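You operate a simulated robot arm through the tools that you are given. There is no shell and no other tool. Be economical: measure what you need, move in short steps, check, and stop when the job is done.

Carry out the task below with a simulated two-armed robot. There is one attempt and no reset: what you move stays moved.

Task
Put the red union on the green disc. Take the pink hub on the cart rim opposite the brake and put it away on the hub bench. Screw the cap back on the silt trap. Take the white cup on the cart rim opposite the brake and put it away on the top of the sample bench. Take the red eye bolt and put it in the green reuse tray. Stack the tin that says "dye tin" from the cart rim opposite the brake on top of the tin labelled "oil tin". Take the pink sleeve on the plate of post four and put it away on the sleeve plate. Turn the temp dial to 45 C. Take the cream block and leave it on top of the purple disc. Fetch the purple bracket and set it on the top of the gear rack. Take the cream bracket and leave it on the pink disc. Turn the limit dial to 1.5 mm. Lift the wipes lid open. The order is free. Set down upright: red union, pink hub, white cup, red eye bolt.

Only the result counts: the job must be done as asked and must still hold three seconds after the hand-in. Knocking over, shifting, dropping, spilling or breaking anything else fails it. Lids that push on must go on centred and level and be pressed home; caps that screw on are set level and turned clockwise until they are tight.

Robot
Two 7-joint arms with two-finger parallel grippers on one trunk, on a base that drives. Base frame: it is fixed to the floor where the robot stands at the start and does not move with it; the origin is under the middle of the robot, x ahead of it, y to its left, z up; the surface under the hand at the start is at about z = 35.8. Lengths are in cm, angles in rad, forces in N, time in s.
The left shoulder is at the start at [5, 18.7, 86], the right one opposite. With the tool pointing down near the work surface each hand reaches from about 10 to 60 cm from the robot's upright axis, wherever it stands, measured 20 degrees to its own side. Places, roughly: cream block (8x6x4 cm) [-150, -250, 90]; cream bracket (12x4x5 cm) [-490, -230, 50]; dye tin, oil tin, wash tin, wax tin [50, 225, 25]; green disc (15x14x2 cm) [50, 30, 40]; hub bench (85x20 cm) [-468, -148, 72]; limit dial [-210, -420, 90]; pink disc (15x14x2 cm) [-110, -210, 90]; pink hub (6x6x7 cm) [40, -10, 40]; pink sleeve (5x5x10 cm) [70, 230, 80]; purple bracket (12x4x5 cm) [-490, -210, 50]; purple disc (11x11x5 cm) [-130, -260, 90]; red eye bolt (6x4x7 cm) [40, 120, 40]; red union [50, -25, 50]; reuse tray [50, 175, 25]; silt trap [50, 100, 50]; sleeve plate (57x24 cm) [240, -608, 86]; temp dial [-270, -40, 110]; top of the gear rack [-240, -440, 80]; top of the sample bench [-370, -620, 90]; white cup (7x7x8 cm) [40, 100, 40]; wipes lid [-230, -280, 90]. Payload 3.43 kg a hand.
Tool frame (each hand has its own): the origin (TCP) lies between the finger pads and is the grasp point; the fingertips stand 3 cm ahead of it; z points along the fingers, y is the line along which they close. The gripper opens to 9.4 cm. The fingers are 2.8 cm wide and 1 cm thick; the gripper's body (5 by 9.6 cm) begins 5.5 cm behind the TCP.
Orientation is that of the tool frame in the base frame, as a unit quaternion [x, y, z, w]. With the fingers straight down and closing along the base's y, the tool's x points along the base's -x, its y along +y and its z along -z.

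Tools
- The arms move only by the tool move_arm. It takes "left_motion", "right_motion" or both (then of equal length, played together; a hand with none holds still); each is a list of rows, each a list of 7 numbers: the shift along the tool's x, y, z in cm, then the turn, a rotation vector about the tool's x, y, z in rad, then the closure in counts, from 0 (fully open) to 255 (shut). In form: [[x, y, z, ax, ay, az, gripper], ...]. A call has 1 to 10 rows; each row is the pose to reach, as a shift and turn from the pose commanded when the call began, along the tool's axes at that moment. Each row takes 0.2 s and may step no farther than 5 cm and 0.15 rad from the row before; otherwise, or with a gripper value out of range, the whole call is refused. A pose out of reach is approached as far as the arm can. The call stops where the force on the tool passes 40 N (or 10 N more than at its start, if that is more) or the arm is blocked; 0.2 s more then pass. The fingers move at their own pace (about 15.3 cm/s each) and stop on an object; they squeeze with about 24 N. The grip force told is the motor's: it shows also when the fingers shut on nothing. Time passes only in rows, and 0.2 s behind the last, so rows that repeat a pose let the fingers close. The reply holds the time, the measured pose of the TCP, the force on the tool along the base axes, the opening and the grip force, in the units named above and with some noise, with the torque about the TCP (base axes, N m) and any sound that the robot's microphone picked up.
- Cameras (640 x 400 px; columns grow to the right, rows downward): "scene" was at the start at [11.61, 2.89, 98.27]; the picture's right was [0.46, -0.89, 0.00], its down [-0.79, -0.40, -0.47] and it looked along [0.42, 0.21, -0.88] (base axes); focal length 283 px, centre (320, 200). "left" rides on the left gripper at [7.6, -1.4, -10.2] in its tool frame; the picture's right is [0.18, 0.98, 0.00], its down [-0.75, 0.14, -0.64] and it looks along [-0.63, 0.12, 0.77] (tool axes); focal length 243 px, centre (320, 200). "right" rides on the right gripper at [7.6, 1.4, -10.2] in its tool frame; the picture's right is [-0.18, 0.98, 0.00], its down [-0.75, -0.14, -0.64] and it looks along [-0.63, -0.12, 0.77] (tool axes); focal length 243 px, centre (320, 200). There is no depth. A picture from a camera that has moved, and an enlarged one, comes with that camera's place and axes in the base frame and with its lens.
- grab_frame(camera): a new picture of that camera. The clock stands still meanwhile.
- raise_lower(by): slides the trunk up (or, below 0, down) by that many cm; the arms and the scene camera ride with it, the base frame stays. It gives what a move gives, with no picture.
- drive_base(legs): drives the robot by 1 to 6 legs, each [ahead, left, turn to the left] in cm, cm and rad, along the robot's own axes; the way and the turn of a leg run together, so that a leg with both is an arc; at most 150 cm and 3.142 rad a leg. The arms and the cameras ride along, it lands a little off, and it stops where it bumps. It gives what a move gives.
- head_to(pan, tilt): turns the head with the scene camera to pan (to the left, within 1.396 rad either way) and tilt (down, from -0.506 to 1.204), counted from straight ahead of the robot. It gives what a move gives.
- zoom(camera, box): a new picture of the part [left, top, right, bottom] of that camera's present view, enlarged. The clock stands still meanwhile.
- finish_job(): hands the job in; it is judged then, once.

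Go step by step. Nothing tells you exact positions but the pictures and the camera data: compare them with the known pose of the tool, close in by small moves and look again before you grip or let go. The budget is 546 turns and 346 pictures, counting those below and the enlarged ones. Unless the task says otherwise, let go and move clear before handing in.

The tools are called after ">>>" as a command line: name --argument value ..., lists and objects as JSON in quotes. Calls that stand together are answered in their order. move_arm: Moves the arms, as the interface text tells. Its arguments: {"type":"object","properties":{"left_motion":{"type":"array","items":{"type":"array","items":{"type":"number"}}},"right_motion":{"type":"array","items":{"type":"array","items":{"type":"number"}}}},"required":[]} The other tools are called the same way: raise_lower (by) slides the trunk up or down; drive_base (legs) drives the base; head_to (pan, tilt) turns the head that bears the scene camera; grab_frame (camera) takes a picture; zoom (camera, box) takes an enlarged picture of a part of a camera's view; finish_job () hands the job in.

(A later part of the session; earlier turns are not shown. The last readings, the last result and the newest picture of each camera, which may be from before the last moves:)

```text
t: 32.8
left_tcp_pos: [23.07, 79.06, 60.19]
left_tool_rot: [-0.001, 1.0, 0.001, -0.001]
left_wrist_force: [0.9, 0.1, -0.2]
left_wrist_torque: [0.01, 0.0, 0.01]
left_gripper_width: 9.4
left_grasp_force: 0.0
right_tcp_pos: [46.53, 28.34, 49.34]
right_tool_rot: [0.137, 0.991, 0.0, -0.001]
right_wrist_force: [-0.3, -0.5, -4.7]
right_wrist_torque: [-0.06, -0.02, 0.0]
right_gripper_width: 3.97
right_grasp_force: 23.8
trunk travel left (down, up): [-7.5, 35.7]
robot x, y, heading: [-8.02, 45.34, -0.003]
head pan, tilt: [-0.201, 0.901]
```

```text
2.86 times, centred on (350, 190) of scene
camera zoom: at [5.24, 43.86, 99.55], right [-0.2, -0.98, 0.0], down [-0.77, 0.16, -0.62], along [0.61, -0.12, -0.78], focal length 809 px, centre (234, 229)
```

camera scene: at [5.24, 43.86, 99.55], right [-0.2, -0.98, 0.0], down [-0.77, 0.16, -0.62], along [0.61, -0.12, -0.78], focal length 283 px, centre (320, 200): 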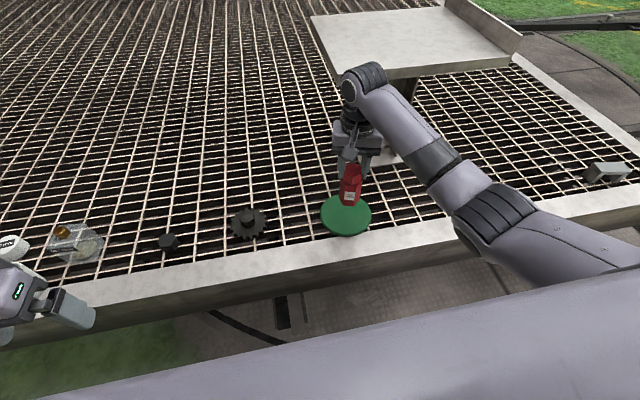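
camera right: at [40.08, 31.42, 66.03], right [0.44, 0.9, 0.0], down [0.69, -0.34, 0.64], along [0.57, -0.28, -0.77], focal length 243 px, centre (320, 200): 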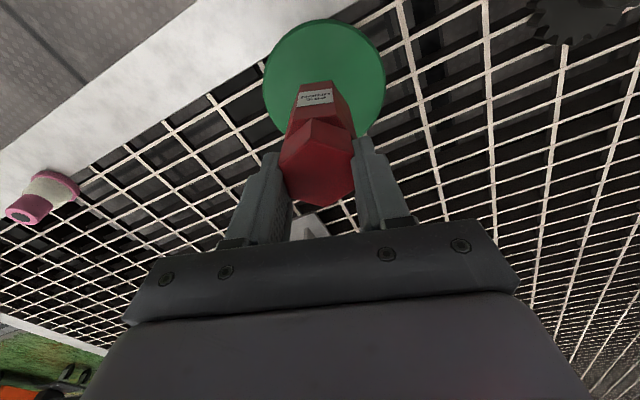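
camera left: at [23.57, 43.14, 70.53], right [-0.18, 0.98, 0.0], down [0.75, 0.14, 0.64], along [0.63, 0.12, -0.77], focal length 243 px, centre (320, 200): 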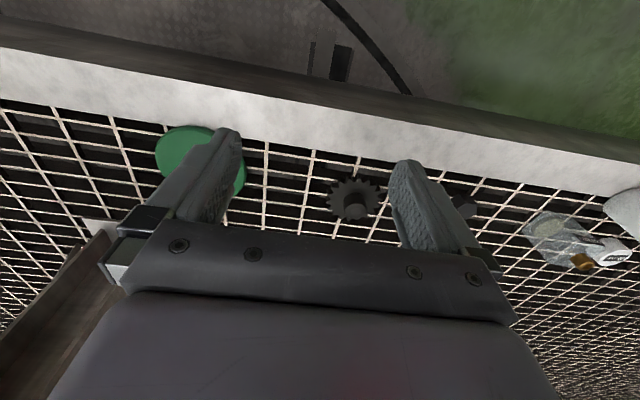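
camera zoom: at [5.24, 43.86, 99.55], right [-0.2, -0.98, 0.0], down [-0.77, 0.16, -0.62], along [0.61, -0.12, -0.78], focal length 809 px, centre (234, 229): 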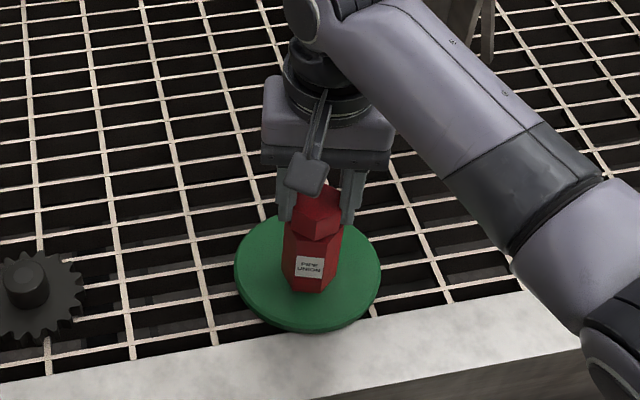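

Close to the disc. Creep down until contact.

>>> move_arm --right_motion '[[0, 0, 0.3, 0, 0, 0, 255], [0, 0, 0.6, 0, 0, 0, 255], [0, 0, 0.9, 0, 0, 0, 255], [0, 0, 1.2, 0, 0, 0, 255]]'

```text
t: 33.8
left_tcp_pos: [23.02, 78.99, 60.33]
left_tool_rot: [-0.001, 1.0, 0.0, 0.0]
left_wrist_force: [0.0, -0.5, -0.8]
left_wrist_torque: [-0.01, 0.01, 0.02]
left_gripper_width: 9.38
left_grasp_force: 0.1
right_tcp_pos: [46.59, 28.45, 48.29]
right_tool_rot: [0.137, 0.991, 0.0, -0.001]
right_wrist_force: [0.4, 0.1, -2.7]
right_wrist_torque: [-0.07, 0.1, -0.01]
right_gripper_width: 3.95
right_grasp_force: 23.8
trunk travel left (down, up): [-7.5, 35.7]
robot x, y, heading: [-7.97, 45.58, 0.002]
head pan, tilt: [-0.201, 0.901]
```

>>> move_arm --right_motion '[[0, 0, 0.15, 0, 0, 0, 255], [0, 0, 0.3, 0, 0, 0, 255], [0, 0, 0.3, 0, 0, 0, 255]]'

```text
t: 34.6
left_tcp_pos: [22.93, 79.03, 60.23]
left_tool_rot: [-0.001, 1.0, 0.0, -0.001]
left_wrist_force: [-0.7, 0.2, -0.4]
left_wrist_torque: [-0.01, 0.02, -0.01]
left_gripper_width: 9.42
left_grasp_force: 0.2
right_tcp_pos: [46.46, 28.54, 48.21]
right_tool_rot: [0.137, 0.991, 0.002, 0.0]
right_wrist_force: [-1.5, -1.2, 9.6]
right_wrist_torque: [-0.21, 0.53, 0.0]
right_gripper_width: 3.93
right_grasp_force: 24.3
trunk travel left (down, up): [-7.5, 35.7]
robot x, y, heading: [-7.85, 45.2, 0.001]
head pan, tilt: [-0.201, 0.901]
```

>>> move_arm --right_motion '[[0, 0, -0.1, 0, 0, 0, 255], [0, 0, -0.1, 0, 0, 0, 110], [0, 0, -0.1, 0, 0, 0, 60], [0, 0, -0.1, 0, 0, 0, 30], [0, 0, -3, 0, 0, 0, 30], [0, 0, -7, 0, 0, 0, 30]]'

>>> zoom --camera "scene" --box '[290, 120, 410, 260]'

>>> grab_frame --camera "right"

```text
t: 36.0
left_tcp_pos: [22.95, 78.96, 60.25]
left_tool_rot: [-0.001, 1.0, 0.0, 0.0]
left_wrist_force: [-0.5, -0.5, -0.5]
left_wrist_torque: [0.0, 0.0, -0.03]
left_gripper_width: 9.41
left_grasp_force: 0.0
right_tcp_pos: [46.53, 28.54, 54.97]
right_tool_rot: [0.137, 0.991, 0.0, 0.0]
right_wrist_force: [-1.0, -0.7, 0.0]
right_wrist_torque: [-0.03, 0.0, 0.01]
right_gripper_width: 8.28
right_grasp_force: 0.1
trunk travel left (down, up): [-7.5, 35.7]
robot x, y, heading: [-8.08, 45.48, 0.002]
head pan, tilt: [-0.201, 0.901]
```

```text
2.86 times, centred on (350, 190) of scene
camera zoom: at [5.22, 43.86, 99.55], right [-0.2, -0.98, 0.0], down [-0.77, 0.16, -0.62], along [0.61, -0.12, -0.78], focal length 809 px, centre (234, 229)
```

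zoom: 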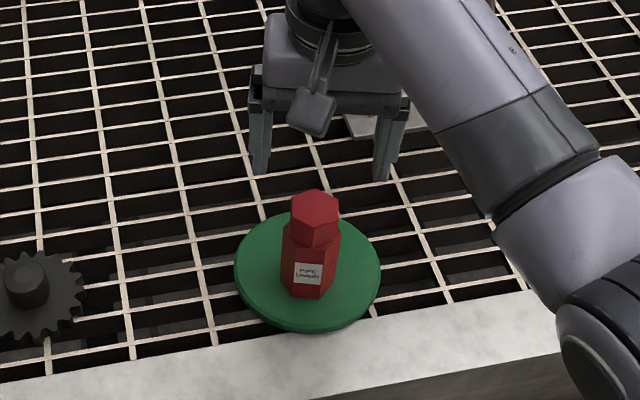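

```text
310 pictures are left
camera right: at [39.71, 31.94, 65.29], right [0.44, 0.9, 0.0], down [0.69, -0.34, 0.64], along [0.57, -0.28, -0.77], focal length 243 px, centre (320, 200)
```

right: 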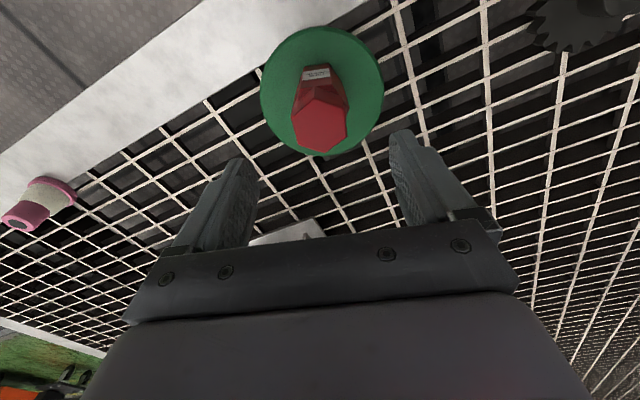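

Union placed upright. Retract the right hand and slide left to the silt trap area.

>>> move_arm --right_motion '[[3, 0, -3, 0, 0, 0, 0], [6, 0, -6, 0, 0, 0, 0], [10, 0, -8, 0, 0, 0.0, 0]]'

>>> drive_base --legs '[[0, 40, 0]]'

>>> head_to --pan 0.3 --tilt 0.9

>>> grab_frame --camera "scene"

>>> grab_frame --camera "left"

```text
t: 36.8
left_tcp_pos: [22.93, 78.91, 60.18]
left_tool_rot: [-0.001, 1.0, 0.001, 0.0]
left_wrist_force: [-0.5, 0.3, 0.6]
left_wrist_torque: [0.0, 0.02, 0.0]
left_gripper_width: 9.42
left_grasp_force: 0.1
right_tcp_pos: [36.75, 31.07, 62.98]
right_tool_rot: [0.137, 0.991, 0.0, 0.0]
right_wrist_force: [-0.4, 0.1, -0.4]
right_wrist_torque: [0.0, -0.01, 0.02]
right_gripper_width: 9.39
right_grasp_force: 0.1
trunk travel left (down, up): [-7.5, 35.7]
robot x, y, heading: [-8.28, 44.67, -0.002]
head pan, tilt: [-0.201, 0.901]
```

```text
t: 40.9
left_tcp_pos: [23.28, 118.95, 60.27]
left_tool_rot: [0.003, 1.0, 0.0, 0.0]
left_wrist_force: [-1.0, 0.1, 0.0]
left_wrist_torque: [0.05, -0.03, 0.01]
left_gripper_width: 9.4
left_grasp_force: 0.1
right_tcp_pos: [36.79, 71.11, 62.9]
right_tool_rot: [0.141, 0.99, 0.0, -0.001]
right_wrist_force: [0.2, -0.5, 0.4]
right_wrist_torque: [-0.02, -0.03, 0.0]
right_gripper_width: 9.42
right_grasp_force: 0.1
trunk travel left (down, up): [-7.5, 35.7]
robot x, y, heading: [-7.91, 85.71, -0.008]
head pan, tilt: [-0.201, 0.901]
```

```text
t: 41.8
left_tcp_pos: [23.39, 119.06, 60.21]
left_tool_rot: [0.004, 1.0, 0.001, 0.0]
left_wrist_force: [0.1, 0.1, 1.2]
left_wrist_torque: [0.0, 0.02, 0.05]
left_gripper_width: 9.42
left_grasp_force: 0.1
right_tcp_pos: [36.95, 70.98, 63.11]
right_tool_rot: [0.14, 0.99, 0.0, -0.001]
right_wrist_force: [-0.1, -0.5, 0.2]
right_wrist_torque: [-0.02, 0.03, 0.04]
right_gripper_width: 9.37
right_grasp_force: 0.0
trunk travel left (down, up): [-7.5, 35.7]
robot x, y, heading: [-7.62, 85.88, -0.01]
head pan, tilt: [0.3, 0.901]
```

```text
309 pictures are left
camera scene: at [5.19, 87.73, 99.56], right [0.29, -0.96, 0.0], down [-0.75, -0.23, -0.62], along [0.59, 0.18, -0.78], focal length 283 px, centre (320, 200)
```

scene: 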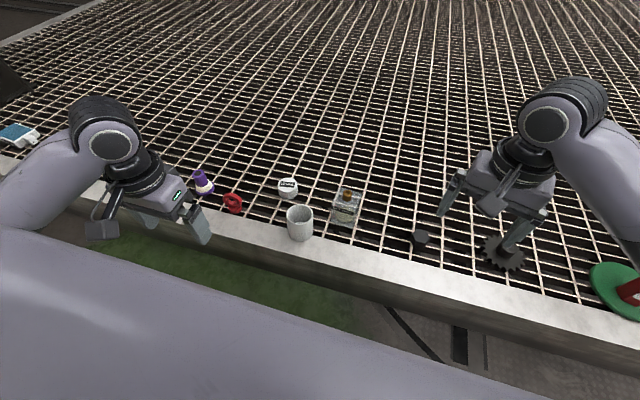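

```text
308 pictures are left
camera left: at [15.76, 117.52, 70.49], right [-0.18, 0.98, 0.0], down [0.76, 0.14, 0.64], along [0.63, 0.11, -0.77], focal length 243 px, centre (320, 200)
```

left: 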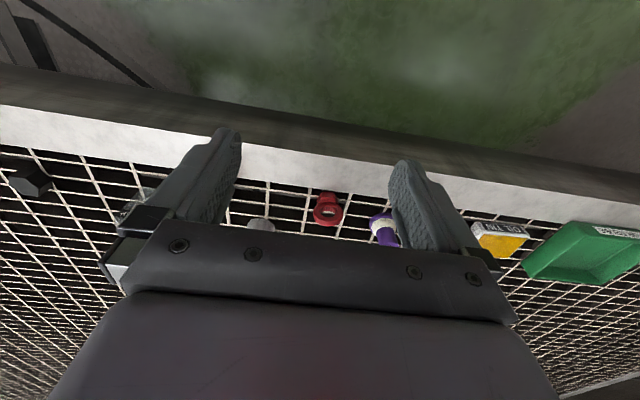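

>>> zoom --camera "scene" --box '[180, 150, 380, 260]'

```text
3.20 times, centred on (280, 205) of scene
camera zoom: at [5.19, 87.73, 99.56], right [0.29, -0.96, 0.0], down [-0.75, -0.23, -0.62], along [0.59, 0.18, -0.78], focal length 906 px, centre (448, 184)
```

zoom: 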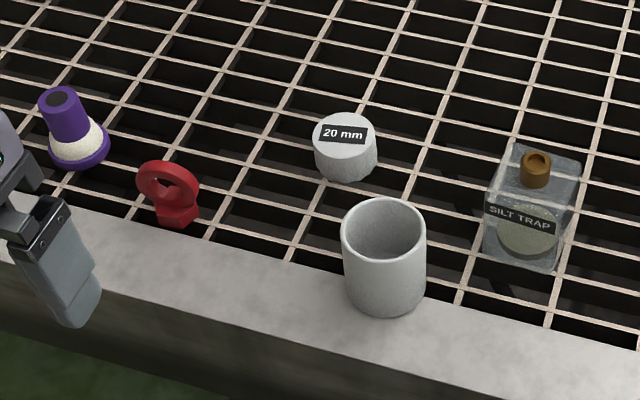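

>>> zoom --camera "scene" --box '[325, 180, 375, 230]'

>>> zoom --camera "scene" --box '[400, 210, 530, 280]'

>>> grab_frame --camera "right"

```text
8.00 times, centred on (350, 205) of scene
camera zoom: at [5.19, 87.73, 99.56], right [0.29, -0.96, 0.0], down [-0.75, -0.23, -0.62], along [0.59, 0.18, -0.78], focal length 2265 px, centre (80, 160)
```

zoom: 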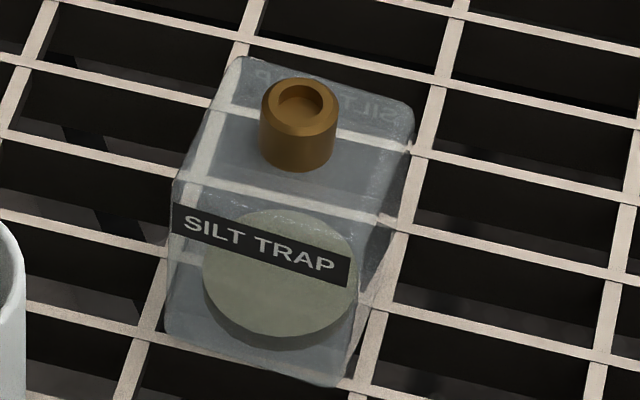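

```text
4.92 times, centred on (465, 245) of scene
camera zoom: at [5.19, 87.73, 99.56], right [0.29, -0.96, 0.0], down [-0.75, -0.23, -0.62], along [0.59, 0.18, -0.78], focal length 1394 px, centre (-394, -22)
```

zoom: 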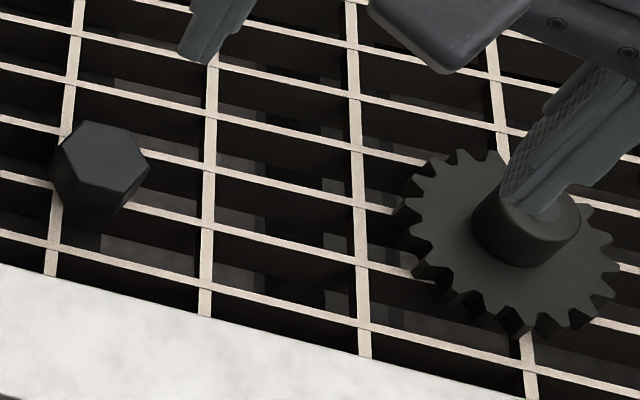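

```text
304 pictures are left
camera right: at [30.07, 74.46, 73.33], right [0.45, 0.89, 0.0], down [0.69, -0.35, 0.64], along [0.57, -0.29, -0.77], focal length 243 px, centre (320, 200)
```

right: 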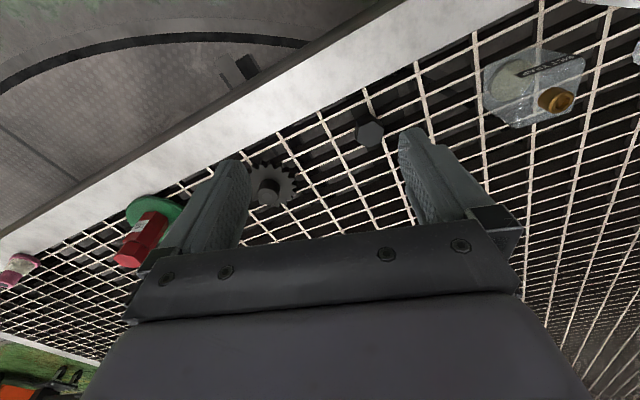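

The trap (brown neck) is at ≈[49.9,94.1], neck top z≈45.5; the white "20 mm" cap lies at ≈[52.7,112]. I'll drive forward a bit for reach.

>>> drive_base --legs '[[0, 4, 0.01], [7, 0, 0]]'

>>> head_to --pan 0.3 --tilt 0.9

>>> grab_frame --camera "scene"

```text
t: 43.5
left_tcp_pos: [30.04, 123.31, 60.22]
left_tool_rot: [-0.002, 1.0, 0.0, 0.001]
left_wrist_force: [0.3, -0.1, 0.3]
left_wrist_torque: [0.0, 0.04, 0.04]
left_gripper_width: 9.41
left_grasp_force: 0.0
right_tcp_pos: [44.03, 75.55, 63.0]
right_tool_rot: [0.135, 0.991, 0.0, 0.0]
right_wrist_force: [0.0, -0.3, -0.1]
right_wrist_torque: [0.02, 0.01, 0.01]
right_gripper_width: 9.41
right_grasp_force: 0.1
trunk travel left (down, up): [-7.5, 35.7]
robot x, y, heading: [-1.29, 89.97, 0.0]
head pan, tilt: [0.3, 0.901]
```

```text
t: 44.1
left_tcp_pos: [30.03, 123.39, 60.22]
left_tool_rot: [-0.002, 1.0, 0.001, 0.0]
left_wrist_force: [0.9, 0.9, -0.1]
left_wrist_torque: [0.02, -0.04, -0.01]
left_gripper_width: 9.39
left_grasp_force: 0.2
right_tcp_pos: [43.96, 75.42, 63.03]
right_tool_rot: [0.136, 0.991, 0.001, -0.002]
right_wrist_force: [-0.8, -0.4, 0.3]
right_wrist_torque: [0.03, -0.02, 0.01]
right_gripper_width: 9.39
right_grasp_force: 0.1
trunk travel left (down, up): [-7.5, 35.7]
robot x, y, heading: [-1.03, 89.87, -0.003]
head pan, tilt: [0.3, 0.901]
```

```text
303 pictures are left
camera scene: at [12.13, 91.89, 99.56], right [0.3, -0.95, 0.0], down [-0.75, -0.23, -0.62], along [0.59, 0.18, -0.78], focal length 283 px, centre (320, 200)
```

scene: 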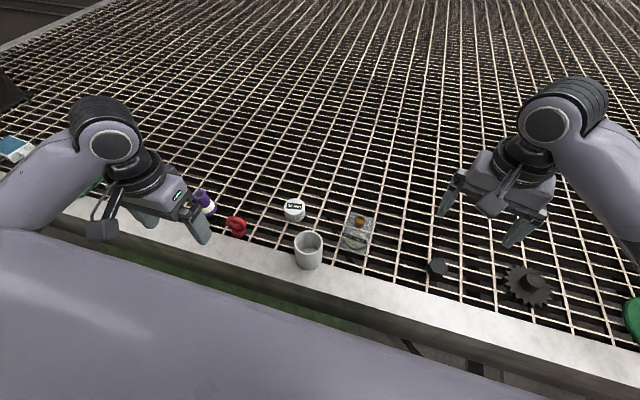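

Move the left hand over the cap and look with its camera.

>>> move_arm --left_motion '[[-4, -2.3, 0, 0, 0, 0, 0], [-8, -4.6, 0, 0, 0, 0, 0], [-12, -6.9, 0, 0, 0, 0, 0], [-16, -9.2, 0, 0, 0, 0, 0], [-20, -11, 2, 0, 0, 0, 0]]'

>>> grab_frame --camera "left"

```text
t: 45.3
left_tcp_pos: [50.16, 112.06, 58.19]
left_tool_rot: [-0.001, 1.0, 0.001, 0.0]
left_wrist_force: [-0.8, 0.8, 0.1]
left_wrist_torque: [0.01, -0.02, -0.02]
left_gripper_width: 9.42
left_grasp_force: 0.0
right_tcp_pos: [44.12, 75.37, 63.05]
right_tool_rot: [0.135, 0.991, 0.0, -0.001]
right_wrist_force: [-1.1, 1.0, 0.5]
right_wrist_torque: [-0.05, -0.04, 0.01]
right_gripper_width: 9.4
right_grasp_force: 0.0
trunk travel left (down, up): [-7.5, 35.7]
robot x, y, heading: [-0.96, 89.69, 0.008]
head pan, tilt: [0.3, 0.901]
```

```text
302 pictures are left
camera left: at [42.49, 110.55, 68.49], right [-0.19, 0.98, 0.0], down [0.75, 0.14, 0.64], along [0.63, 0.12, -0.77], focal length 243 px, centre (320, 200)
```

left: 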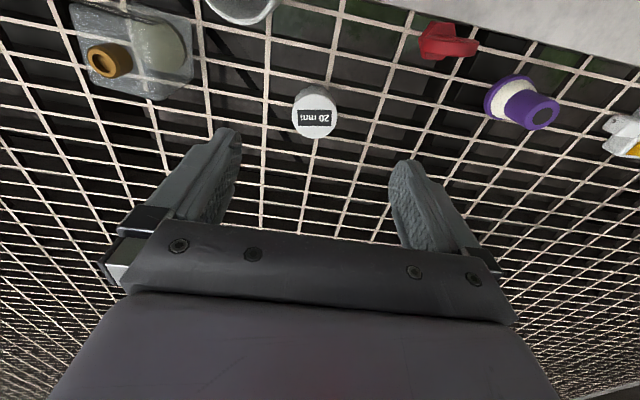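

>>> zoom --camera "left" --box '[60, 0, 360, 160]'

```text
2.13 times, centred on (210, 80) of left
camera zoom: at [42.49, 110.55, 68.49], right [-0.19, 0.98, 0.0], down [0.75, 0.14, 0.64], along [0.63, 0.12, -0.77], focal length 518 px, centre (555, 456)
```

zoom: 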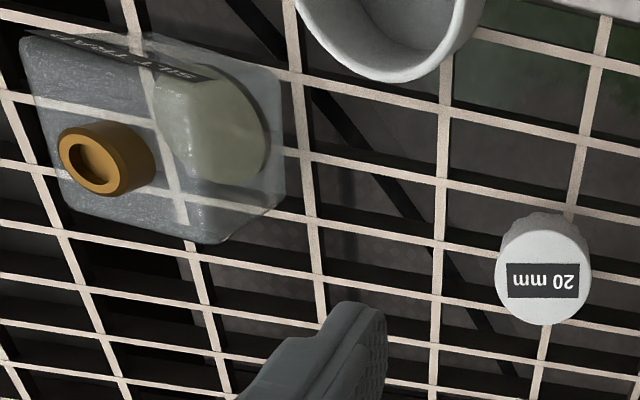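

Cap centre ≈[53.8,112], top z≈38.3. Descend part way and verify.

>>> move_arm --left_motion '[[-3, 0, 4, 0, 0, 0, 0], [-3.6, 0, 8, 0, 0, 0, 0], [-3.6, 0, 12, 0, 0, 0, 0], [-3.6, 0, 12, 0, 0, 0, 0]]'

>>> grab_frame --camera "left"

```text
t: 46.3
left_tcp_pos: [53.86, 112.42, 46.1]
left_tool_rot: [-0.001, 1.0, 0.001, 0.0]
left_wrist_force: [-0.2, 0.3, -0.1]
left_wrist_torque: [0.03, 0.01, -0.02]
left_gripper_width: 9.41
left_grasp_force: 0.1
right_tcp_pos: [44.1, 75.48, 63.16]
right_tool_rot: [0.136, 0.991, 0.0, 0.0]
right_wrist_force: [-0.1, -0.6, -0.3]
right_wrist_torque: [0.01, -0.01, -0.02]
right_gripper_width: 9.37
right_grasp_force: 0.1
trunk travel left (down, up): [-7.5, 35.7]
robot x, y, heading: [-1.12, 89.33, 0.0]
head pan, tilt: [0.3, 0.901]
```

```text
300 pictures are left
camera left: at [46.15, 110.81, 56.43], right [-0.19, 0.98, 0.0], down [0.75, 0.14, 0.64], along [0.63, 0.12, -0.77], focal length 243 px, centre (320, 200)
```

left: 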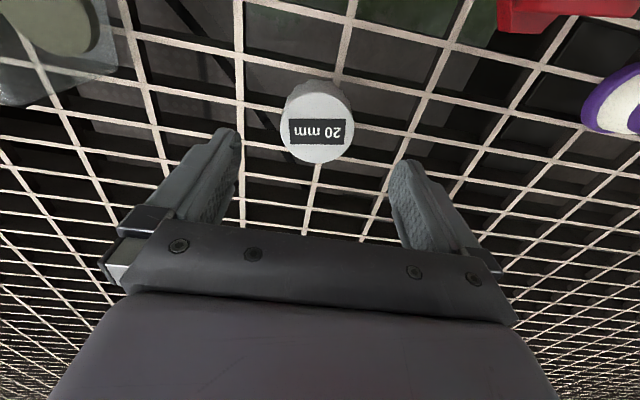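

>>> move_arm --left_motion '[[0, -0.3, 3, 0, 0, 0, 0], [0, -0.3, 6.2, 0, 0, 0, 0], [0, -0.3, 6.2, 0, 0, 0, 100], [0, -0.3, 6.2, 0, 0, 0, 255], [0, -0.3, 6.2, 0, 0, 0, 255]]'

>>> grab_frame --camera "left"

```text
t: 47.5
left_tcp_pos: [53.75, 112.13, 40.03]
left_tool_rot: [0.0, 1.0, 0.0, 0.0]
left_wrist_force: [0.0, 0.1, -0.3]
left_wrist_torque: [-0.02, 0.01, 0.02]
left_gripper_width: 5.41
left_grasp_force: 24.3
right_tcp_pos: [44.04, 75.54, 63.01]
right_tool_rot: [0.135, 0.991, 0.0, -0.001]
right_wrist_force: [-0.9, -0.6, 0.1]
right_wrist_torque: [0.0, -0.02, 0.01]
right_gripper_width: 9.41
right_grasp_force: 0.1
trunk travel left (down, up): [-7.5, 35.7]
robot x, y, heading: [-1.41, 89.54, 0.001]
head pan, tilt: [0.3, 0.901]
```

```text
299 pictures are left
camera left: at [46.12, 110.57, 50.29], right [-0.19, 0.98, 0.0], down [0.75, 0.14, 0.64], along [0.63, 0.12, -0.77], focal length 243 px, centre (320, 200)
```

left: 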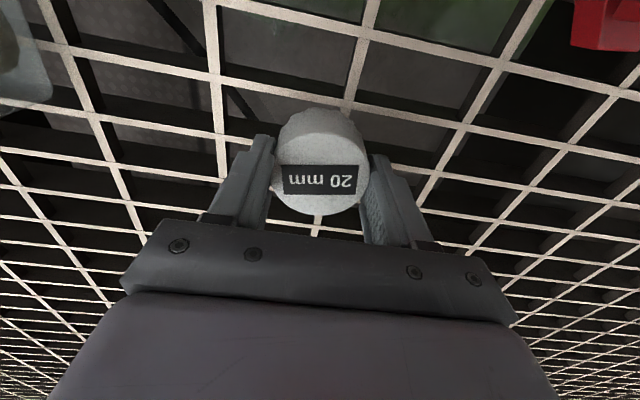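

>>> move_arm --left_motion '[[0, 0, -4, 0, 0, 0, 255], [0, 0, -8, 0, 0, 0, 255], [0, 0, -12, 0, 0, 0, 255], [0, 0, -14, 0, 0, 0, 255], [1, -4.5, -14, 0, 0, 0, 255], [2, -9, -14, 0, 0, 0, 255], [3, -13.5, -14, 0, 0, 0, 255], [3.75, -18, -14, 0, 0, 0, 255], [3.75, -18, -14, 0, 0, 0, 255]]'

>>> grab_frame --camera "left"

>>> head_to --pan 0.1 --tilt 0.9

>>> grab_frame --camera "scene"

>>> grab_frame --camera "right"

```text
t: 49.5
left_tcp_pos: [49.85, 94.23, 54.1]
left_tool_rot: [-0.002, 1.0, 0.001, 0.0]
left_wrist_force: [-0.5, -1.3, 0.3]
left_wrist_torque: [0.01, 0.0, 0.0]
left_gripper_width: 5.42
left_grasp_force: 23.4
right_tcp_pos: [44.12, 75.47, 63.02]
right_tool_rot: [0.136, 0.991, 0.0, 0.0]
right_wrist_force: [0.5, 0.2, 0.3]
right_wrist_torque: [0.0, 0.0, 0.03]
right_gripper_width: 9.38
right_grasp_force: 0.1
trunk travel left (down, up): [-7.5, 35.7]
robot x, y, heading: [-1.03, 89.48, 0.001]
head pan, tilt: [0.3, 0.901]
```

```text
298 pictures are left
camera left: at [42.21, 92.62, 64.41], right [-0.19, 0.98, 0.0], down [0.75, 0.14, 0.64], along [0.63, 0.12, -0.77], focal length 243 px, centre (320, 200)
```

left: 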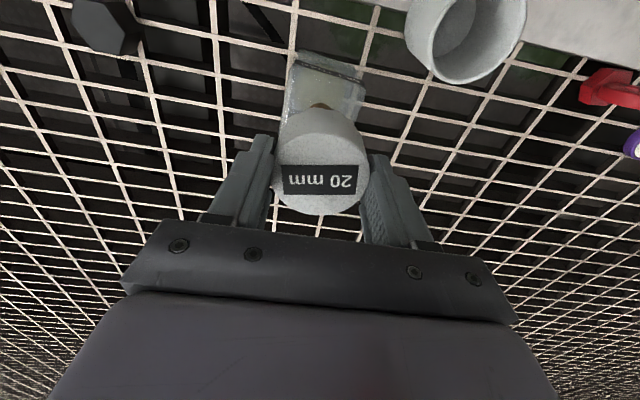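

```text
t: 50.2
left_tcp_pos: [49.76, 94.14, 54.25]
left_tool_rot: [-0.001, 1.0, 0.0, 0.001]
left_wrist_force: [0.1, 0.0, -0.4]
left_wrist_torque: [-0.03, -0.02, 0.01]
left_gripper_width: 5.39
left_grasp_force: 23.8
right_tcp_pos: [44.07, 75.52, 63.04]
right_tool_rot: [0.136, 0.991, 0.001, -0.001]
right_wrist_force: [0.2, -0.3, -0.6]
right_wrist_torque: [0.01, 0.02, 0.01]
right_gripper_width: 9.41
right_grasp_force: 0.1
trunk travel left (down, up): [-7.5, 35.7]
robot x, y, heading: [-0.66, 89.4, 0.001]
head pan, tilt: [0.099, 0.901]
```

```text
297 pictures are left
camera scene: at [12.43, 90.41, 99.56], right [0.1, -0.99, 0.0], down [-0.78, -0.08, -0.62], along [0.62, 0.06, -0.78], focal length 283 px, centre (320, 200)
```

scene: 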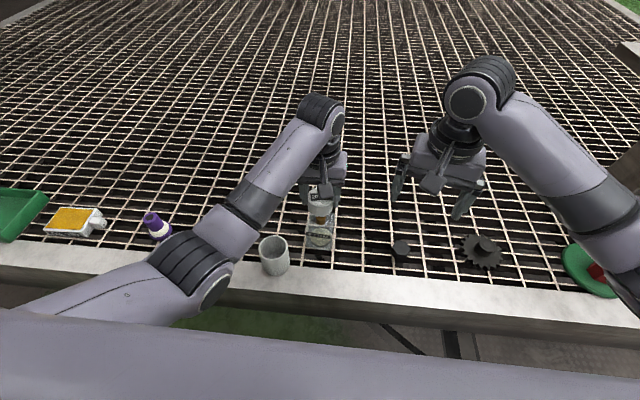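

```text
296 pictures are left
camera right: at [37.13, 78.85, 73.33], right [0.44, 0.9, 0.0], down [0.69, -0.34, 0.64], along [0.58, -0.28, -0.77], focal length 243 px, centre (320, 200)
```

right: 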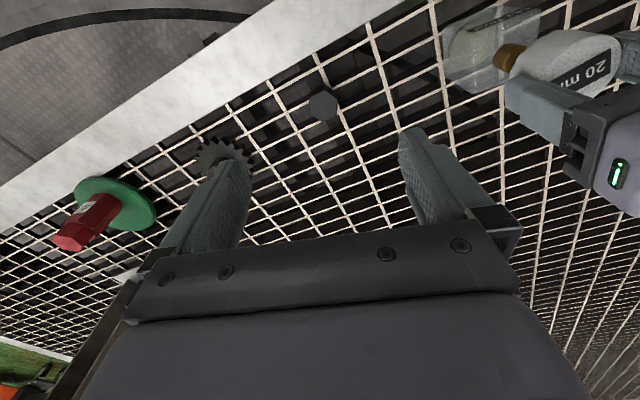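

>>> zoom --camera "right" --box '[430, 0, 640, 120]'

>>> zoom --camera "scene" --box '[270, 160, 370, 270]'

```text
3.05 times, centred on (535, 60) of right
camera zoom: at [37.13, 78.85, 73.33], right [0.44, 0.9, 0.0], down [0.69, -0.34, 0.64], along [0.58, -0.28, -0.77], focal length 739 px, centre (-335, 627)
```

zoom: 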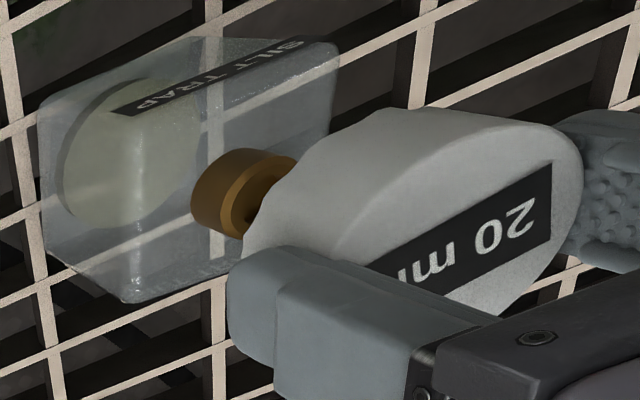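

```text
3.64 times, centred on (320, 215) of scene
camera zoom: at [12.43, 90.41, 99.56], right [0.1, -0.99, 0.0], down [-0.78, -0.08, -0.62], along [0.62, 0.06, -0.78], focal length 1029 px, centre (320, 146)
```

zoom: 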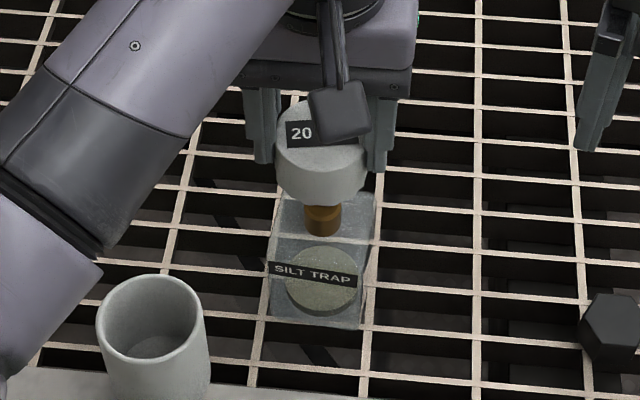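

Cap is over the neck at ≈[49.8,94.1]. First wind the wrist back (counter-clockwise) before lowering.

>>> move_arm --left_motion '[[-0.1, -0.1, 0, 0, 0, -0.15, 255], [-0.1, -0.1, 0, 0, 0, -0.3, 255], [-0.1, -0.1, 0, 0, 0, -0.45, 255], [-0.1, -0.1, 0, 0, 0, -0.6, 255], [-0.1, -0.1, 0, 0, 0, -0.75, 255], [-0.1, -0.1, 0, 0, 0, -0.9, 255], [-0.1, -0.1, 0, 0, 0, -1.05, 255], [-0.1, -0.1, 0, 0, 0, -1.2, 255], [-0.1, -0.1, 0, 0, 0, -1.2, 255]]'

>>> grab_frame --camera "left"

>>> zoom --camera "scene" --box '[270, 160, 370, 270]'

```text
t: 51.9
left_tcp_pos: [51.26, 101.97, 51.64]
left_tool_rot: [-0.564, 0.824, 0.05, 0.024]
left_wrist_force: [-0.5, -0.6, 0.6]
left_wrist_torque: [0.01, 0.01, 0.03]
left_gripper_width: 5.41
left_grasp_force: 24.6
right_tcp_pos: [44.03, 75.44, 63.06]
right_tool_rot: [0.135, 0.991, 0.0, -0.001]
right_wrist_force: [-1.1, 0.2, 0.2]
right_wrist_torque: [0.01, -0.02, -0.02]
right_gripper_width: 9.39
right_grasp_force: 0.1
trunk travel left (down, up): [-7.5, 35.7]
robot x, y, heading: [-1.01, 89.46, 0.002]
head pan, tilt: [0.099, 0.901]
stopped in row 8 (left hand): the arm was blocked; the commanded pose is now the measured one
```

```text
293 pictures are left
camera left: at [50.03, 93.15, 61.05], right [-0.98, 0.18, 0.04], down [0.15, 0.68, 0.72], along [0.11, 0.71, -0.7], focal length 243 px, centre (320, 200)
```

left: 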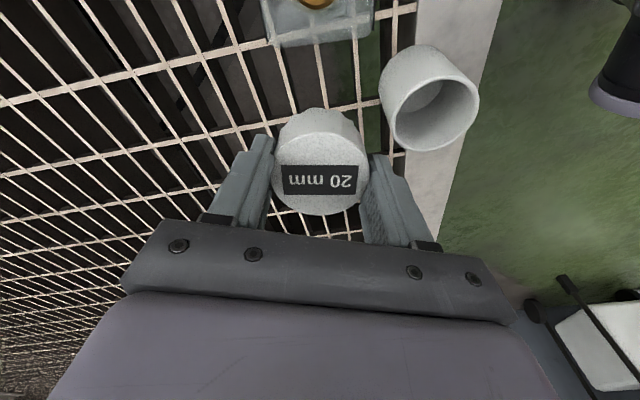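

```text
3.64 times, centred on (320, 215) of scene
camera zoom: at [12.43, 90.41, 99.56], right [0.1, -0.99, 0.0], down [-0.78, -0.08, -0.62], along [0.62, 0.06, -0.78], focal length 1029 px, centre (320, 146)
```

zoom: 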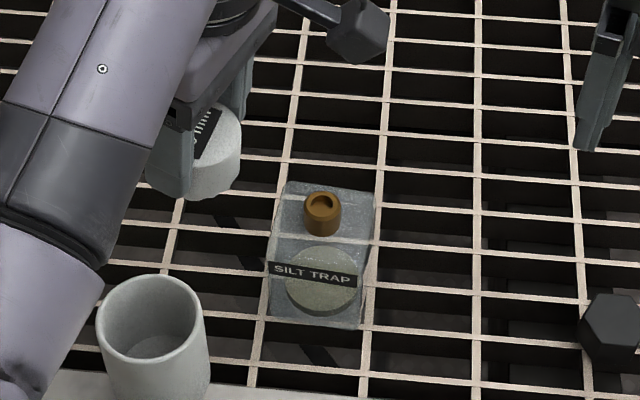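

The arm ran out of range winding that way. I'll return to the neutral yaw over the neck and use the clockwise side instead.

>>> move_arm --left_motion '[[0.84, -0.18, -2, 0.012, 0.006, 0.133, 255], [1.68, -0.36, -3, 0.024, 0.011, 0.266, 255], [2.5, -0.55, -3.43, 0.035, 0.017, 0.399, 255], [3.4, -0.73, -3.43, 0.047, 0.023, 0.532, 255], [4.2, -0.91, -3.43, 0.059, 0.028, 0.665, 255], [5.0, -1.1, -3.43, 0.071, 0.034, 0.798, 255], [5.9, -1.28, -3.43, 0.082, 0.04, 0.931, 255], [6.7, -1.46, -3.43, 0.094, 0.045, 1.064, 255], [7.56, -1.64, -3.43, 0.106, 0.051, 1.197, 255], [7.56, -1.64, -3.43, 0.106, 0.051, 1.197, 255]]'

```text
t: 54.3
left_tcp_pos: [51.12, 96.81, 54.01]
left_tool_rot: [-0.017, 1.0, 0.019, 0.006]
left_wrist_force: [0.2, -0.5, -0.3]
left_wrist_torque: [0.01, 0.01, 0.0]
left_gripper_width: 5.39
left_grasp_force: 24.1
right_tcp_pos: [43.99, 75.51, 63.06]
right_tool_rot: [0.135, 0.991, 0.002, -0.001]
right_wrist_force: [-0.1, -0.7, 0.4]
right_wrist_torque: [0.01, -0.05, -0.02]
right_gripper_width: 9.43
right_grasp_force: 0.1
trunk travel left (down, up): [-7.5, 35.7]
robot x, y, heading: [-1.18, 89.9, 0.01]
head pan, tilt: [0.099, 0.901]
stopped in row 10 (left hand): the arm was blocked; the commanded pose is now the measured one
```

>>> move_arm --left_motion '[[0.5, -1.4, 0, 0.019, 0.006, 0.017, 255], [1.0, -2.8, 0, 0.038, 0.011, 0.034, 255], [1.0, -2.8, 0, 0.038, 0.011, 0.034, 255]]'

```text
t: 55.3
left_tcp_pos: [51.25, 96.79, 53.7]
left_tool_rot: [-0.017, 1.0, 0.019, 0.006]
left_wrist_force: [0.4, -0.1, -0.6]
left_wrist_torque: [0.01, -0.03, 0.0]
left_gripper_width: 5.4
left_grasp_force: 23.8
right_tcp_pos: [44.05, 75.36, 63.03]
right_tool_rot: [0.135, 0.991, 0.0, -0.001]
right_wrist_force: [0.2, -0.5, -0.3]
right_wrist_torque: [0.0, 0.03, 0.02]
right_gripper_width: 9.42
right_grasp_force: 0.1
trunk travel left (down, up): [-7.5, 35.7]
robot x, y, heading: [-0.81, 89.63, 0.003]
head pan, tilt: [0.099, 0.901]
stopped in row 3 (left hand): the arm was blocked; the commanded pose is now the measured one
```

The left arm is near a joint limit here; I'll turn the base right by 0.35 rad so the trap lies on the left arm's good side.

>>> move_arm --left_motion '[[0, 0, -3, 0, 0, 0, 255]]'

>>> drive_base --legs '[[0, 0, -0.35]]'

>>> grab_frame --camera "scene"

```text
t: 55.7
left_tcp_pos: [51.18, 96.71, 56.47]
left_tool_rot: [-0.018, 1.0, 0.019, 0.004]
left_wrist_force: [0.4, 0.6, 0.6]
left_wrist_torque: [-0.01, 0.01, 0.01]
left_gripper_width: 5.39
left_grasp_force: 24.0
right_tcp_pos: [44.05, 75.61, 63.08]
right_tool_rot: [0.136, 0.991, -0.001, -0.001]
right_wrist_force: [-0.2, 0.3, 0.3]
right_wrist_torque: [0.02, 0.0, 0.05]
right_gripper_width: 9.41
right_grasp_force: 0.0
trunk travel left (down, up): [-7.5, 35.7]
robot x, y, heading: [-1.07, 89.18, 0.004]
head pan, tilt: [0.099, 0.901]
```

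```text
t: 57.2
left_tcp_pos: [50.44, 78.18, 56.72]
left_tool_rot: [0.158, 0.987, 0.017, 0.009]
left_wrist_force: [-0.3, 0.4, 1.3]
left_wrist_torque: [0.0, -0.03, -0.01]
left_gripper_width: 5.41
left_grasp_force: 24.8
right_tcp_pos: [36.18, 60.76, 62.97]
right_tool_rot: [0.308, 0.951, 0.0, -0.001]
right_wrist_force: [0.1, 0.9, 0.3]
right_wrist_torque: [0.01, 0.0, 0.01]
right_gripper_width: 9.39
right_grasp_force: 0.0
trunk travel left (down, up): [-7.5, 35.7]
robot x, y, heading: [-0.76, 89.39, -0.352]
head pan, tilt: [0.099, 0.901]
```

```text
291 pictures are left
camera scene: at [11.87, 85.73, 99.56], right [-0.25, -0.97, 0.0], down [-0.76, 0.2, -0.62], along [0.6, -0.16, -0.78], focal length 283 px, centre (320, 200)
```

scene: 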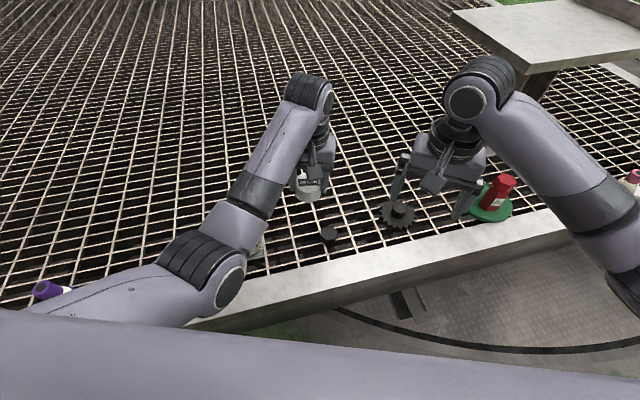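

>>> move_arm --left_motion '[[1.3, 3.7, 0, 0, 0, -0.1, 255], [2.6, 7.5, 0, 0.02, 0.006, -0.2, 255], [3.9, 11.2, 0, 0.037, 0.012, -0.3, 255], [5.2, 14.9, 1, 0.037, 0.012, -0.3, 255], [5.2, 14.9, 1, 0.037, 0.012, -0.3, 255]]'

>>> head_to --pan 0.45 --tilt 0.9

>>> grab_frame --camera "scene"

>>> grab_frame --camera "right"

```text
t: 58.0
left_tcp_pos: [53.52, 95.84, 55.86]
left_tool_rot: [-0.025, 0.998, 0.053, 0.023]
left_wrist_force: [-0.3, -1.0, 0.4]
left_wrist_torque: [0.0, 0.0, -0.01]
left_gripper_width: 5.41
left_grasp_force: 24.3
left hand out of reach, approached as far as the arm can: row 3, 4
right_tcp_pos: [36.28, 60.89, 63.07]
right_tool_rot: [0.308, 0.951, 0.0, -0.001]
right_wrist_force: [0.1, 0.3, 0.5]
right_wrist_torque: [-0.03, 0.05, 0.0]
right_gripper_width: 9.41
right_grasp_force: 0.0
trunk travel left (down, up): [-7.5, 35.7]
robot x, y, heading: [-0.96, 89.59, -0.354]
head pan, tilt: [0.099, 0.901]
stopped in row 4 (left hand): the arm was blocked; the commanded pose is now the measured one
```

```text
t: 58.9
left_tcp_pos: [53.52, 95.95, 55.85]
left_tool_rot: [-0.025, 0.998, 0.053, 0.023]
left_wrist_force: [0.1, 0.7, -0.2]
left_wrist_torque: [0.01, -0.01, 0.01]
left_gripper_width: 5.41
left_grasp_force: 23.7
right_tcp_pos: [36.24, 60.82, 62.96]
right_tool_rot: [0.308, 0.951, 0.0, -0.001]
right_wrist_force: [0.2, -0.3, 0.7]
right_wrist_torque: [0.0, -0.01, -0.02]
right_gripper_width: 9.4
right_grasp_force: 0.0
trunk travel left (down, up): [-7.5, 35.7]
robot x, y, heading: [-1.47, 89.89, -0.352]
head pan, tilt: [0.45, 0.901]
```

```text
290 pictures are left
camera scene: at [12.08, 88.35, 99.56], right [0.1, -1.0, 0.0], down [-0.78, -0.08, -0.62], along [0.62, 0.06, -0.78], focal length 283 px, centre (320, 200)
```

scene: 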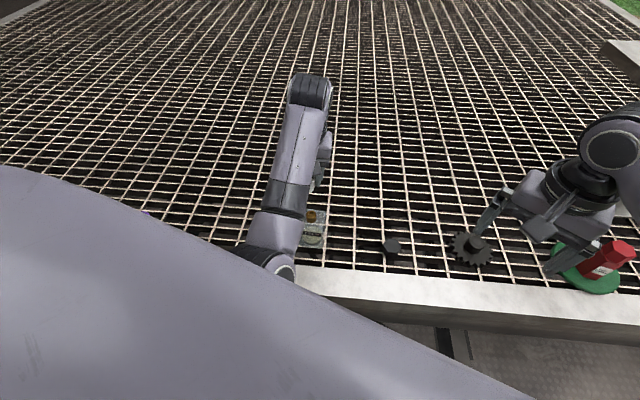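

```text
289 pictures are left
camera right: at [31.03, 66.32, 73.33], right [0.73, 0.69, 0.0], down [0.53, -0.56, 0.64], along [0.44, -0.46, -0.77], focal length 243 px, centre (320, 200)
```

right: 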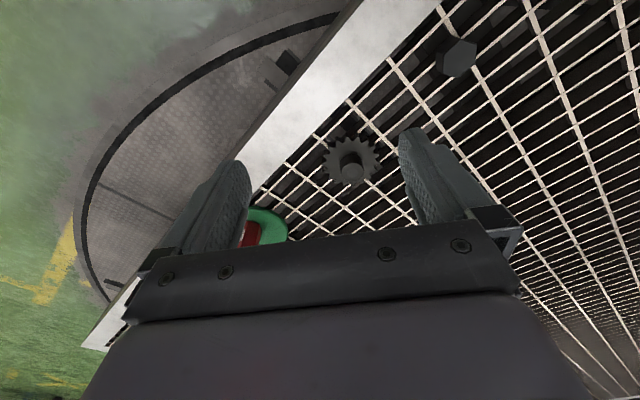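

The left wrist doesn't like counter-clockwise yaw; I'll go back to yaw in line with the robot heading and approach the neck.

>>> move_arm --left_motion '[[0.3, -0.2, -0.5, 0.028, 0.007, 0.1, 255], [0.6, -0.4, -0.5, 0.056, 0.014, 0.2, 255], [1.0, -0.6, 0, 0.085, 0.02, 0.3, 255], [2, -1, 0.3, 0.113, 0.027, 0.4, 255], [3.5, -1.8, 0.5, 0.113, 0.027, 0.4, 255], [3.5, -1.8, 0.5, 0.113, 0.027, 0.4, 255]]'

```text
t: 60.2
left_tcp_pos: [53.53, 100.1, 56.56]
left_tool_rot: [0.137, 0.989, 0.054, 0.029]
left_wrist_force: [0.0, -0.7, 0.6]
left_wrist_torque: [-0.04, -0.03, 0.03]
left_gripper_width: 5.42
left_grasp_force: 24.1
right_tcp_pos: [36.32, 60.66, 62.95]
right_tool_rot: [0.308, 0.951, -0.001, 0.0]
right_wrist_force: [-0.4, 0.3, -0.5]
right_wrist_torque: [0.01, -0.02, -0.01]
right_gripper_width: 9.4
right_grasp_force: 0.0
trunk travel left (down, up): [-7.5, 35.7]
robot x, y, heading: [-1.27, 89.83, -0.352]
head pan, tilt: [0.45, 0.901]
stopped in row 6 (left hand): the arm was blocked; the commanded pose is now the measured one
```

The local IK got stuck; I'll bring the left hand back to its comfortable start-like pose to reset the elbow, then approach again.

>>> move_arm --left_motion '[[3, 1.2, -1, 0.04, 0.01, 0.03, 255], [6.5, 2.6, -2, 0.08, 0.025, 0.05, 255], [10, 4, -3, 0.116, 0.038, 0.076, 255], [13, 5.3, -3.3, 0.116, 0.038, 0.076, 255], [15.96, 6.55, -3.35, 0.116, 0.038, 0.076, 255], [15.96, 6.55, -3.35, 0.116, 0.038, 0.076, 255]]'

>>> grab_frame --camera "scene"

```text
t: 60.9
left_tcp_pos: [50.59, 110.94, 57.2]
left_tool_rot: [0.131, 0.989, 0.067, 0.015]
left_wrist_force: [-0.3, -0.2, -0.3]
left_wrist_torque: [-0.02, 0.01, 0.0]
left_gripper_width: 5.39
left_grasp_force: 24.1
left hand out of reach, approached as far as the arm can: row 2, 3
right_tcp_pos: [36.27, 60.67, 63.16]
right_tool_rot: [0.308, 0.951, 0.001, -0.001]
right_wrist_force: [0.1, -0.5, 0.1]
right_wrist_torque: [-0.02, -0.01, 0.02]
right_gripper_width: 9.41
right_grasp_force: 0.0
trunk travel left (down, up): [-7.5, 35.7]
robot x, y, heading: [-0.82, 89.48, -0.351]
head pan, tilt: [0.45, 0.901]
stopped in row 3 (left hand): the arm was blocked; the commanded pose is now the measured one
```

```text
288 pictures are left
camera scene: at [12.08, 88.36, 99.56], right [0.1, -1.0, 0.0], down [-0.78, -0.08, -0.62], along [0.62, 0.06, -0.78], focal length 283 px, centre (320, 200)
```

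scene: 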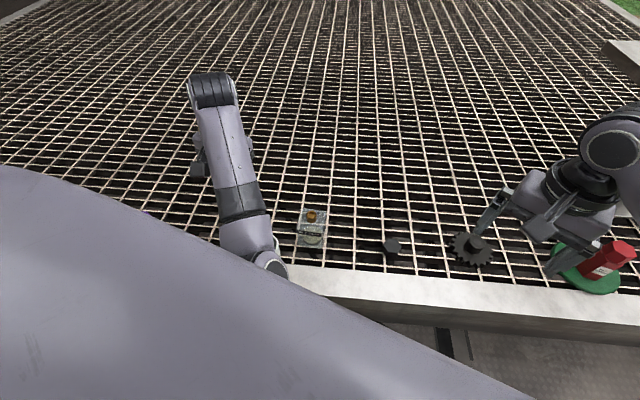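

The elbow has swung inward. Rotating the hand clockwise should swing it back out.

>>> move_arm --left_motion '[[0, 0, -0.5, 0, 0, 0.14, 255], [0, 0, -1, 0, 0, 0.28, 255], [0, 0, -1.5, 0, 0, 0.42, 255], [0, 0, -2, 0, 0, 0.56, 255], [0, 0, -2, 0, 0, 0.7, 255], [0, 0, -2, 0, 0, 0.84, 255], [0, 0, -2, 0, 0, 0.98, 255], [0, 0, -2, 0, 0, 1.1, 255]]'

>>> grab_frame --camera "scene"

```text
t: 62.7
left_tcp_pos: [50.57, 112.19, 59.07]
left_tool_rot: [0.622, 0.779, 0.077, -0.028]
left_wrist_force: [0.3, -0.5, -0.6]
left_wrist_torque: [0.0, -0.01, 0.0]
left_gripper_width: 5.41
left_grasp_force: 23.9
right_tcp_pos: [36.39, 60.8, 63.12]
right_tool_rot: [0.307, 0.952, 0.0, -0.001]
right_wrist_force: [0.0, -0.6, 0.2]
right_wrist_torque: [-0.02, 0.0, 0.02]
right_gripper_width: 9.4
right_grasp_force: 0.0
trunk travel left (down, up): [-7.5, 35.7]
robot x, y, heading: [-1.34, 89.93, -0.351]
head pan, tilt: [0.45, 0.901]
```

```text
287 pictures are left
camera scene: at [12.08, 88.37, 99.56], right [0.1, -1.0, 0.0], down [-0.78, -0.08, -0.62], along [0.62, 0.06, -0.78], focal length 283 px, centre (320, 200)
```

scene: 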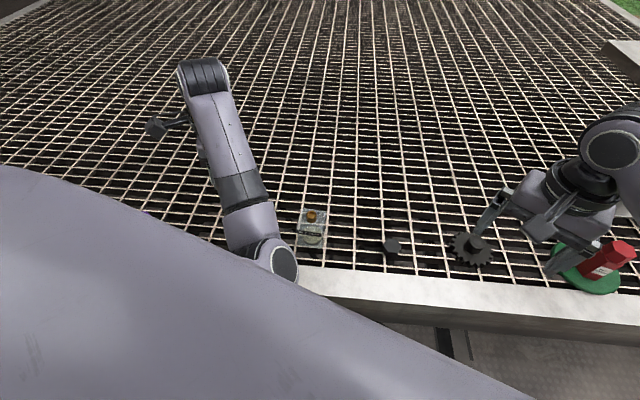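

>>> move_arm --left_motion '[[0, 0, 0, 0, 0, 0.14, 255], [0, 0, 0, 0, 0, 0.28, 255], [0, 0, 0, 0, 0, 0.42, 255], [0, 0, 0, 0, 0, 0.56, 255], [0, 0, 0, 0, 0, 0.7, 255], [0, 0, 0, 0, 0, 0.84, 255], [0, 0, 0, 0, 0, 0.98, 255], [0, 0, 0, 0, 0, 1.12, 255], [0, 0, 0, 0, 0, 1.26, 255], [0, 0, 0, 0, 0, 1.4, 255]]'

>>> grab_frame --camera "scene"

```text
t: 64.9
left_tcp_pos: [52.6, 108.78, 54.71]
left_tool_rot: [0.98, 0.185, 0.037, -0.058]
left_wrist_force: [0.1, 0.3, 0.0]
left_wrist_torque: [0.01, -0.05, 0.02]
left_gripper_width: 5.4
left_grasp_force: 24.0
left hand out of reach, approached as far as the arm can: row 8, 9, 10
right_tcp_pos: [36.39, 60.77, 63.02]
right_tool_rot: [0.309, 0.951, 0.0, 0.0]
right_wrist_force: [-0.3, 0.0, -0.6]
right_wrist_torque: [0.02, 0.01, 0.03]
right_gripper_width: 9.4
right_grasp_force: 0.0
trunk travel left (down, up): [-7.5, 35.7]
robot x, y, heading: [-1.33, 89.85, -0.35]
head pan, tilt: [0.45, 0.901]
```

```text
286 pictures are left
camera scene: at [12.08, 88.37, 99.56], right [0.1, -1.0, 0.0], down [-0.78, -0.08, -0.62], along [0.62, 0.06, -0.78], focal length 283 px, centre (320, 200)
```

scene: 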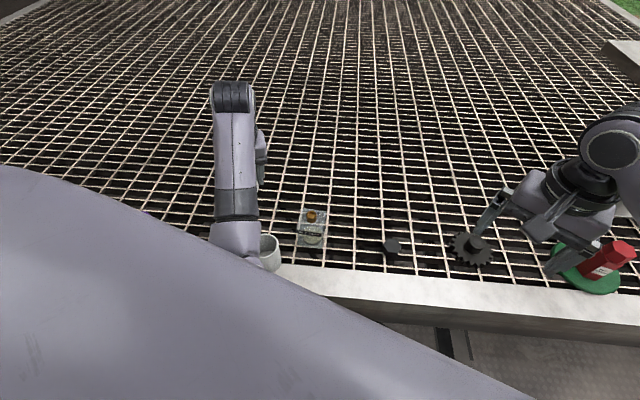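

That swings the elbow out. Rotate back now.

>>> move_arm --left_motion '[[0, 0, 0, 0, 0, -0.14, 255], [0, 0, 0, 0, 0, -0.28, 255], [0, 0, 0, 0, 0, -0.42, 255], [0, 0, 0, 0, 0, -0.56, 255], [0, 0, 0, 0, 0, -0.7, 255], [0, 0, 0, 0, 0, -0.84, 255], [0, 0, 0, 0, 0, -0.98, 255], [0, 0, 0, 0, 0, -1.12, 255], [0, 0, 0, 0, 0, -1.26, 255], [0, 0, 0, 0, 0, -1.4, 255]]'

>>> grab_frame --camera "scene"

```text
t: 67.1
left_tcp_pos: [52.62, 108.93, 54.81]
left_tool_rot: [0.628, 0.775, 0.065, -0.02]
left_wrist_force: [0.0, -0.4, 0.0]
left_wrist_torque: [0.0, 0.0, 0.01]
left_gripper_width: 5.42
left_grasp_force: 24.1
right_tcp_pos: [36.38, 60.82, 63.02]
right_tool_rot: [0.308, 0.951, 0.0, 0.0]
right_wrist_force: [0.0, -0.4, 0.1]
right_wrist_torque: [0.04, -0.01, -0.01]
right_gripper_width: 9.39
right_grasp_force: 0.0
trunk travel left (down, up): [-7.5, 35.7]
robot x, y, heading: [-1.01, 89.47, -0.349]
head pan, tilt: [0.45, 0.901]
```

```text
285 pictures are left
camera scene: at [12.08, 88.37, 99.56], right [0.1, -1.0, 0.0], down [-0.78, -0.08, -0.62], along [0.62, 0.06, -0.78], focal length 283 px, centre (320, 200)
```

scene: 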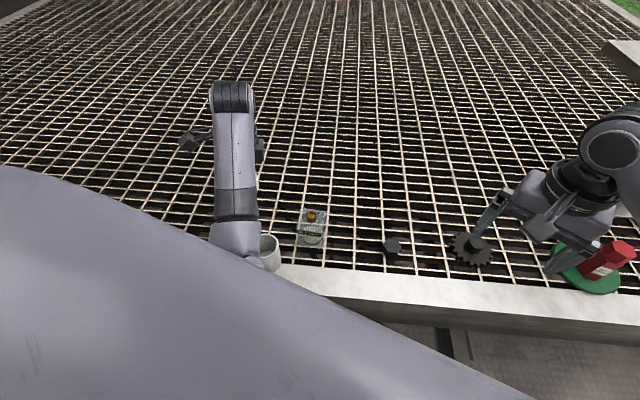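

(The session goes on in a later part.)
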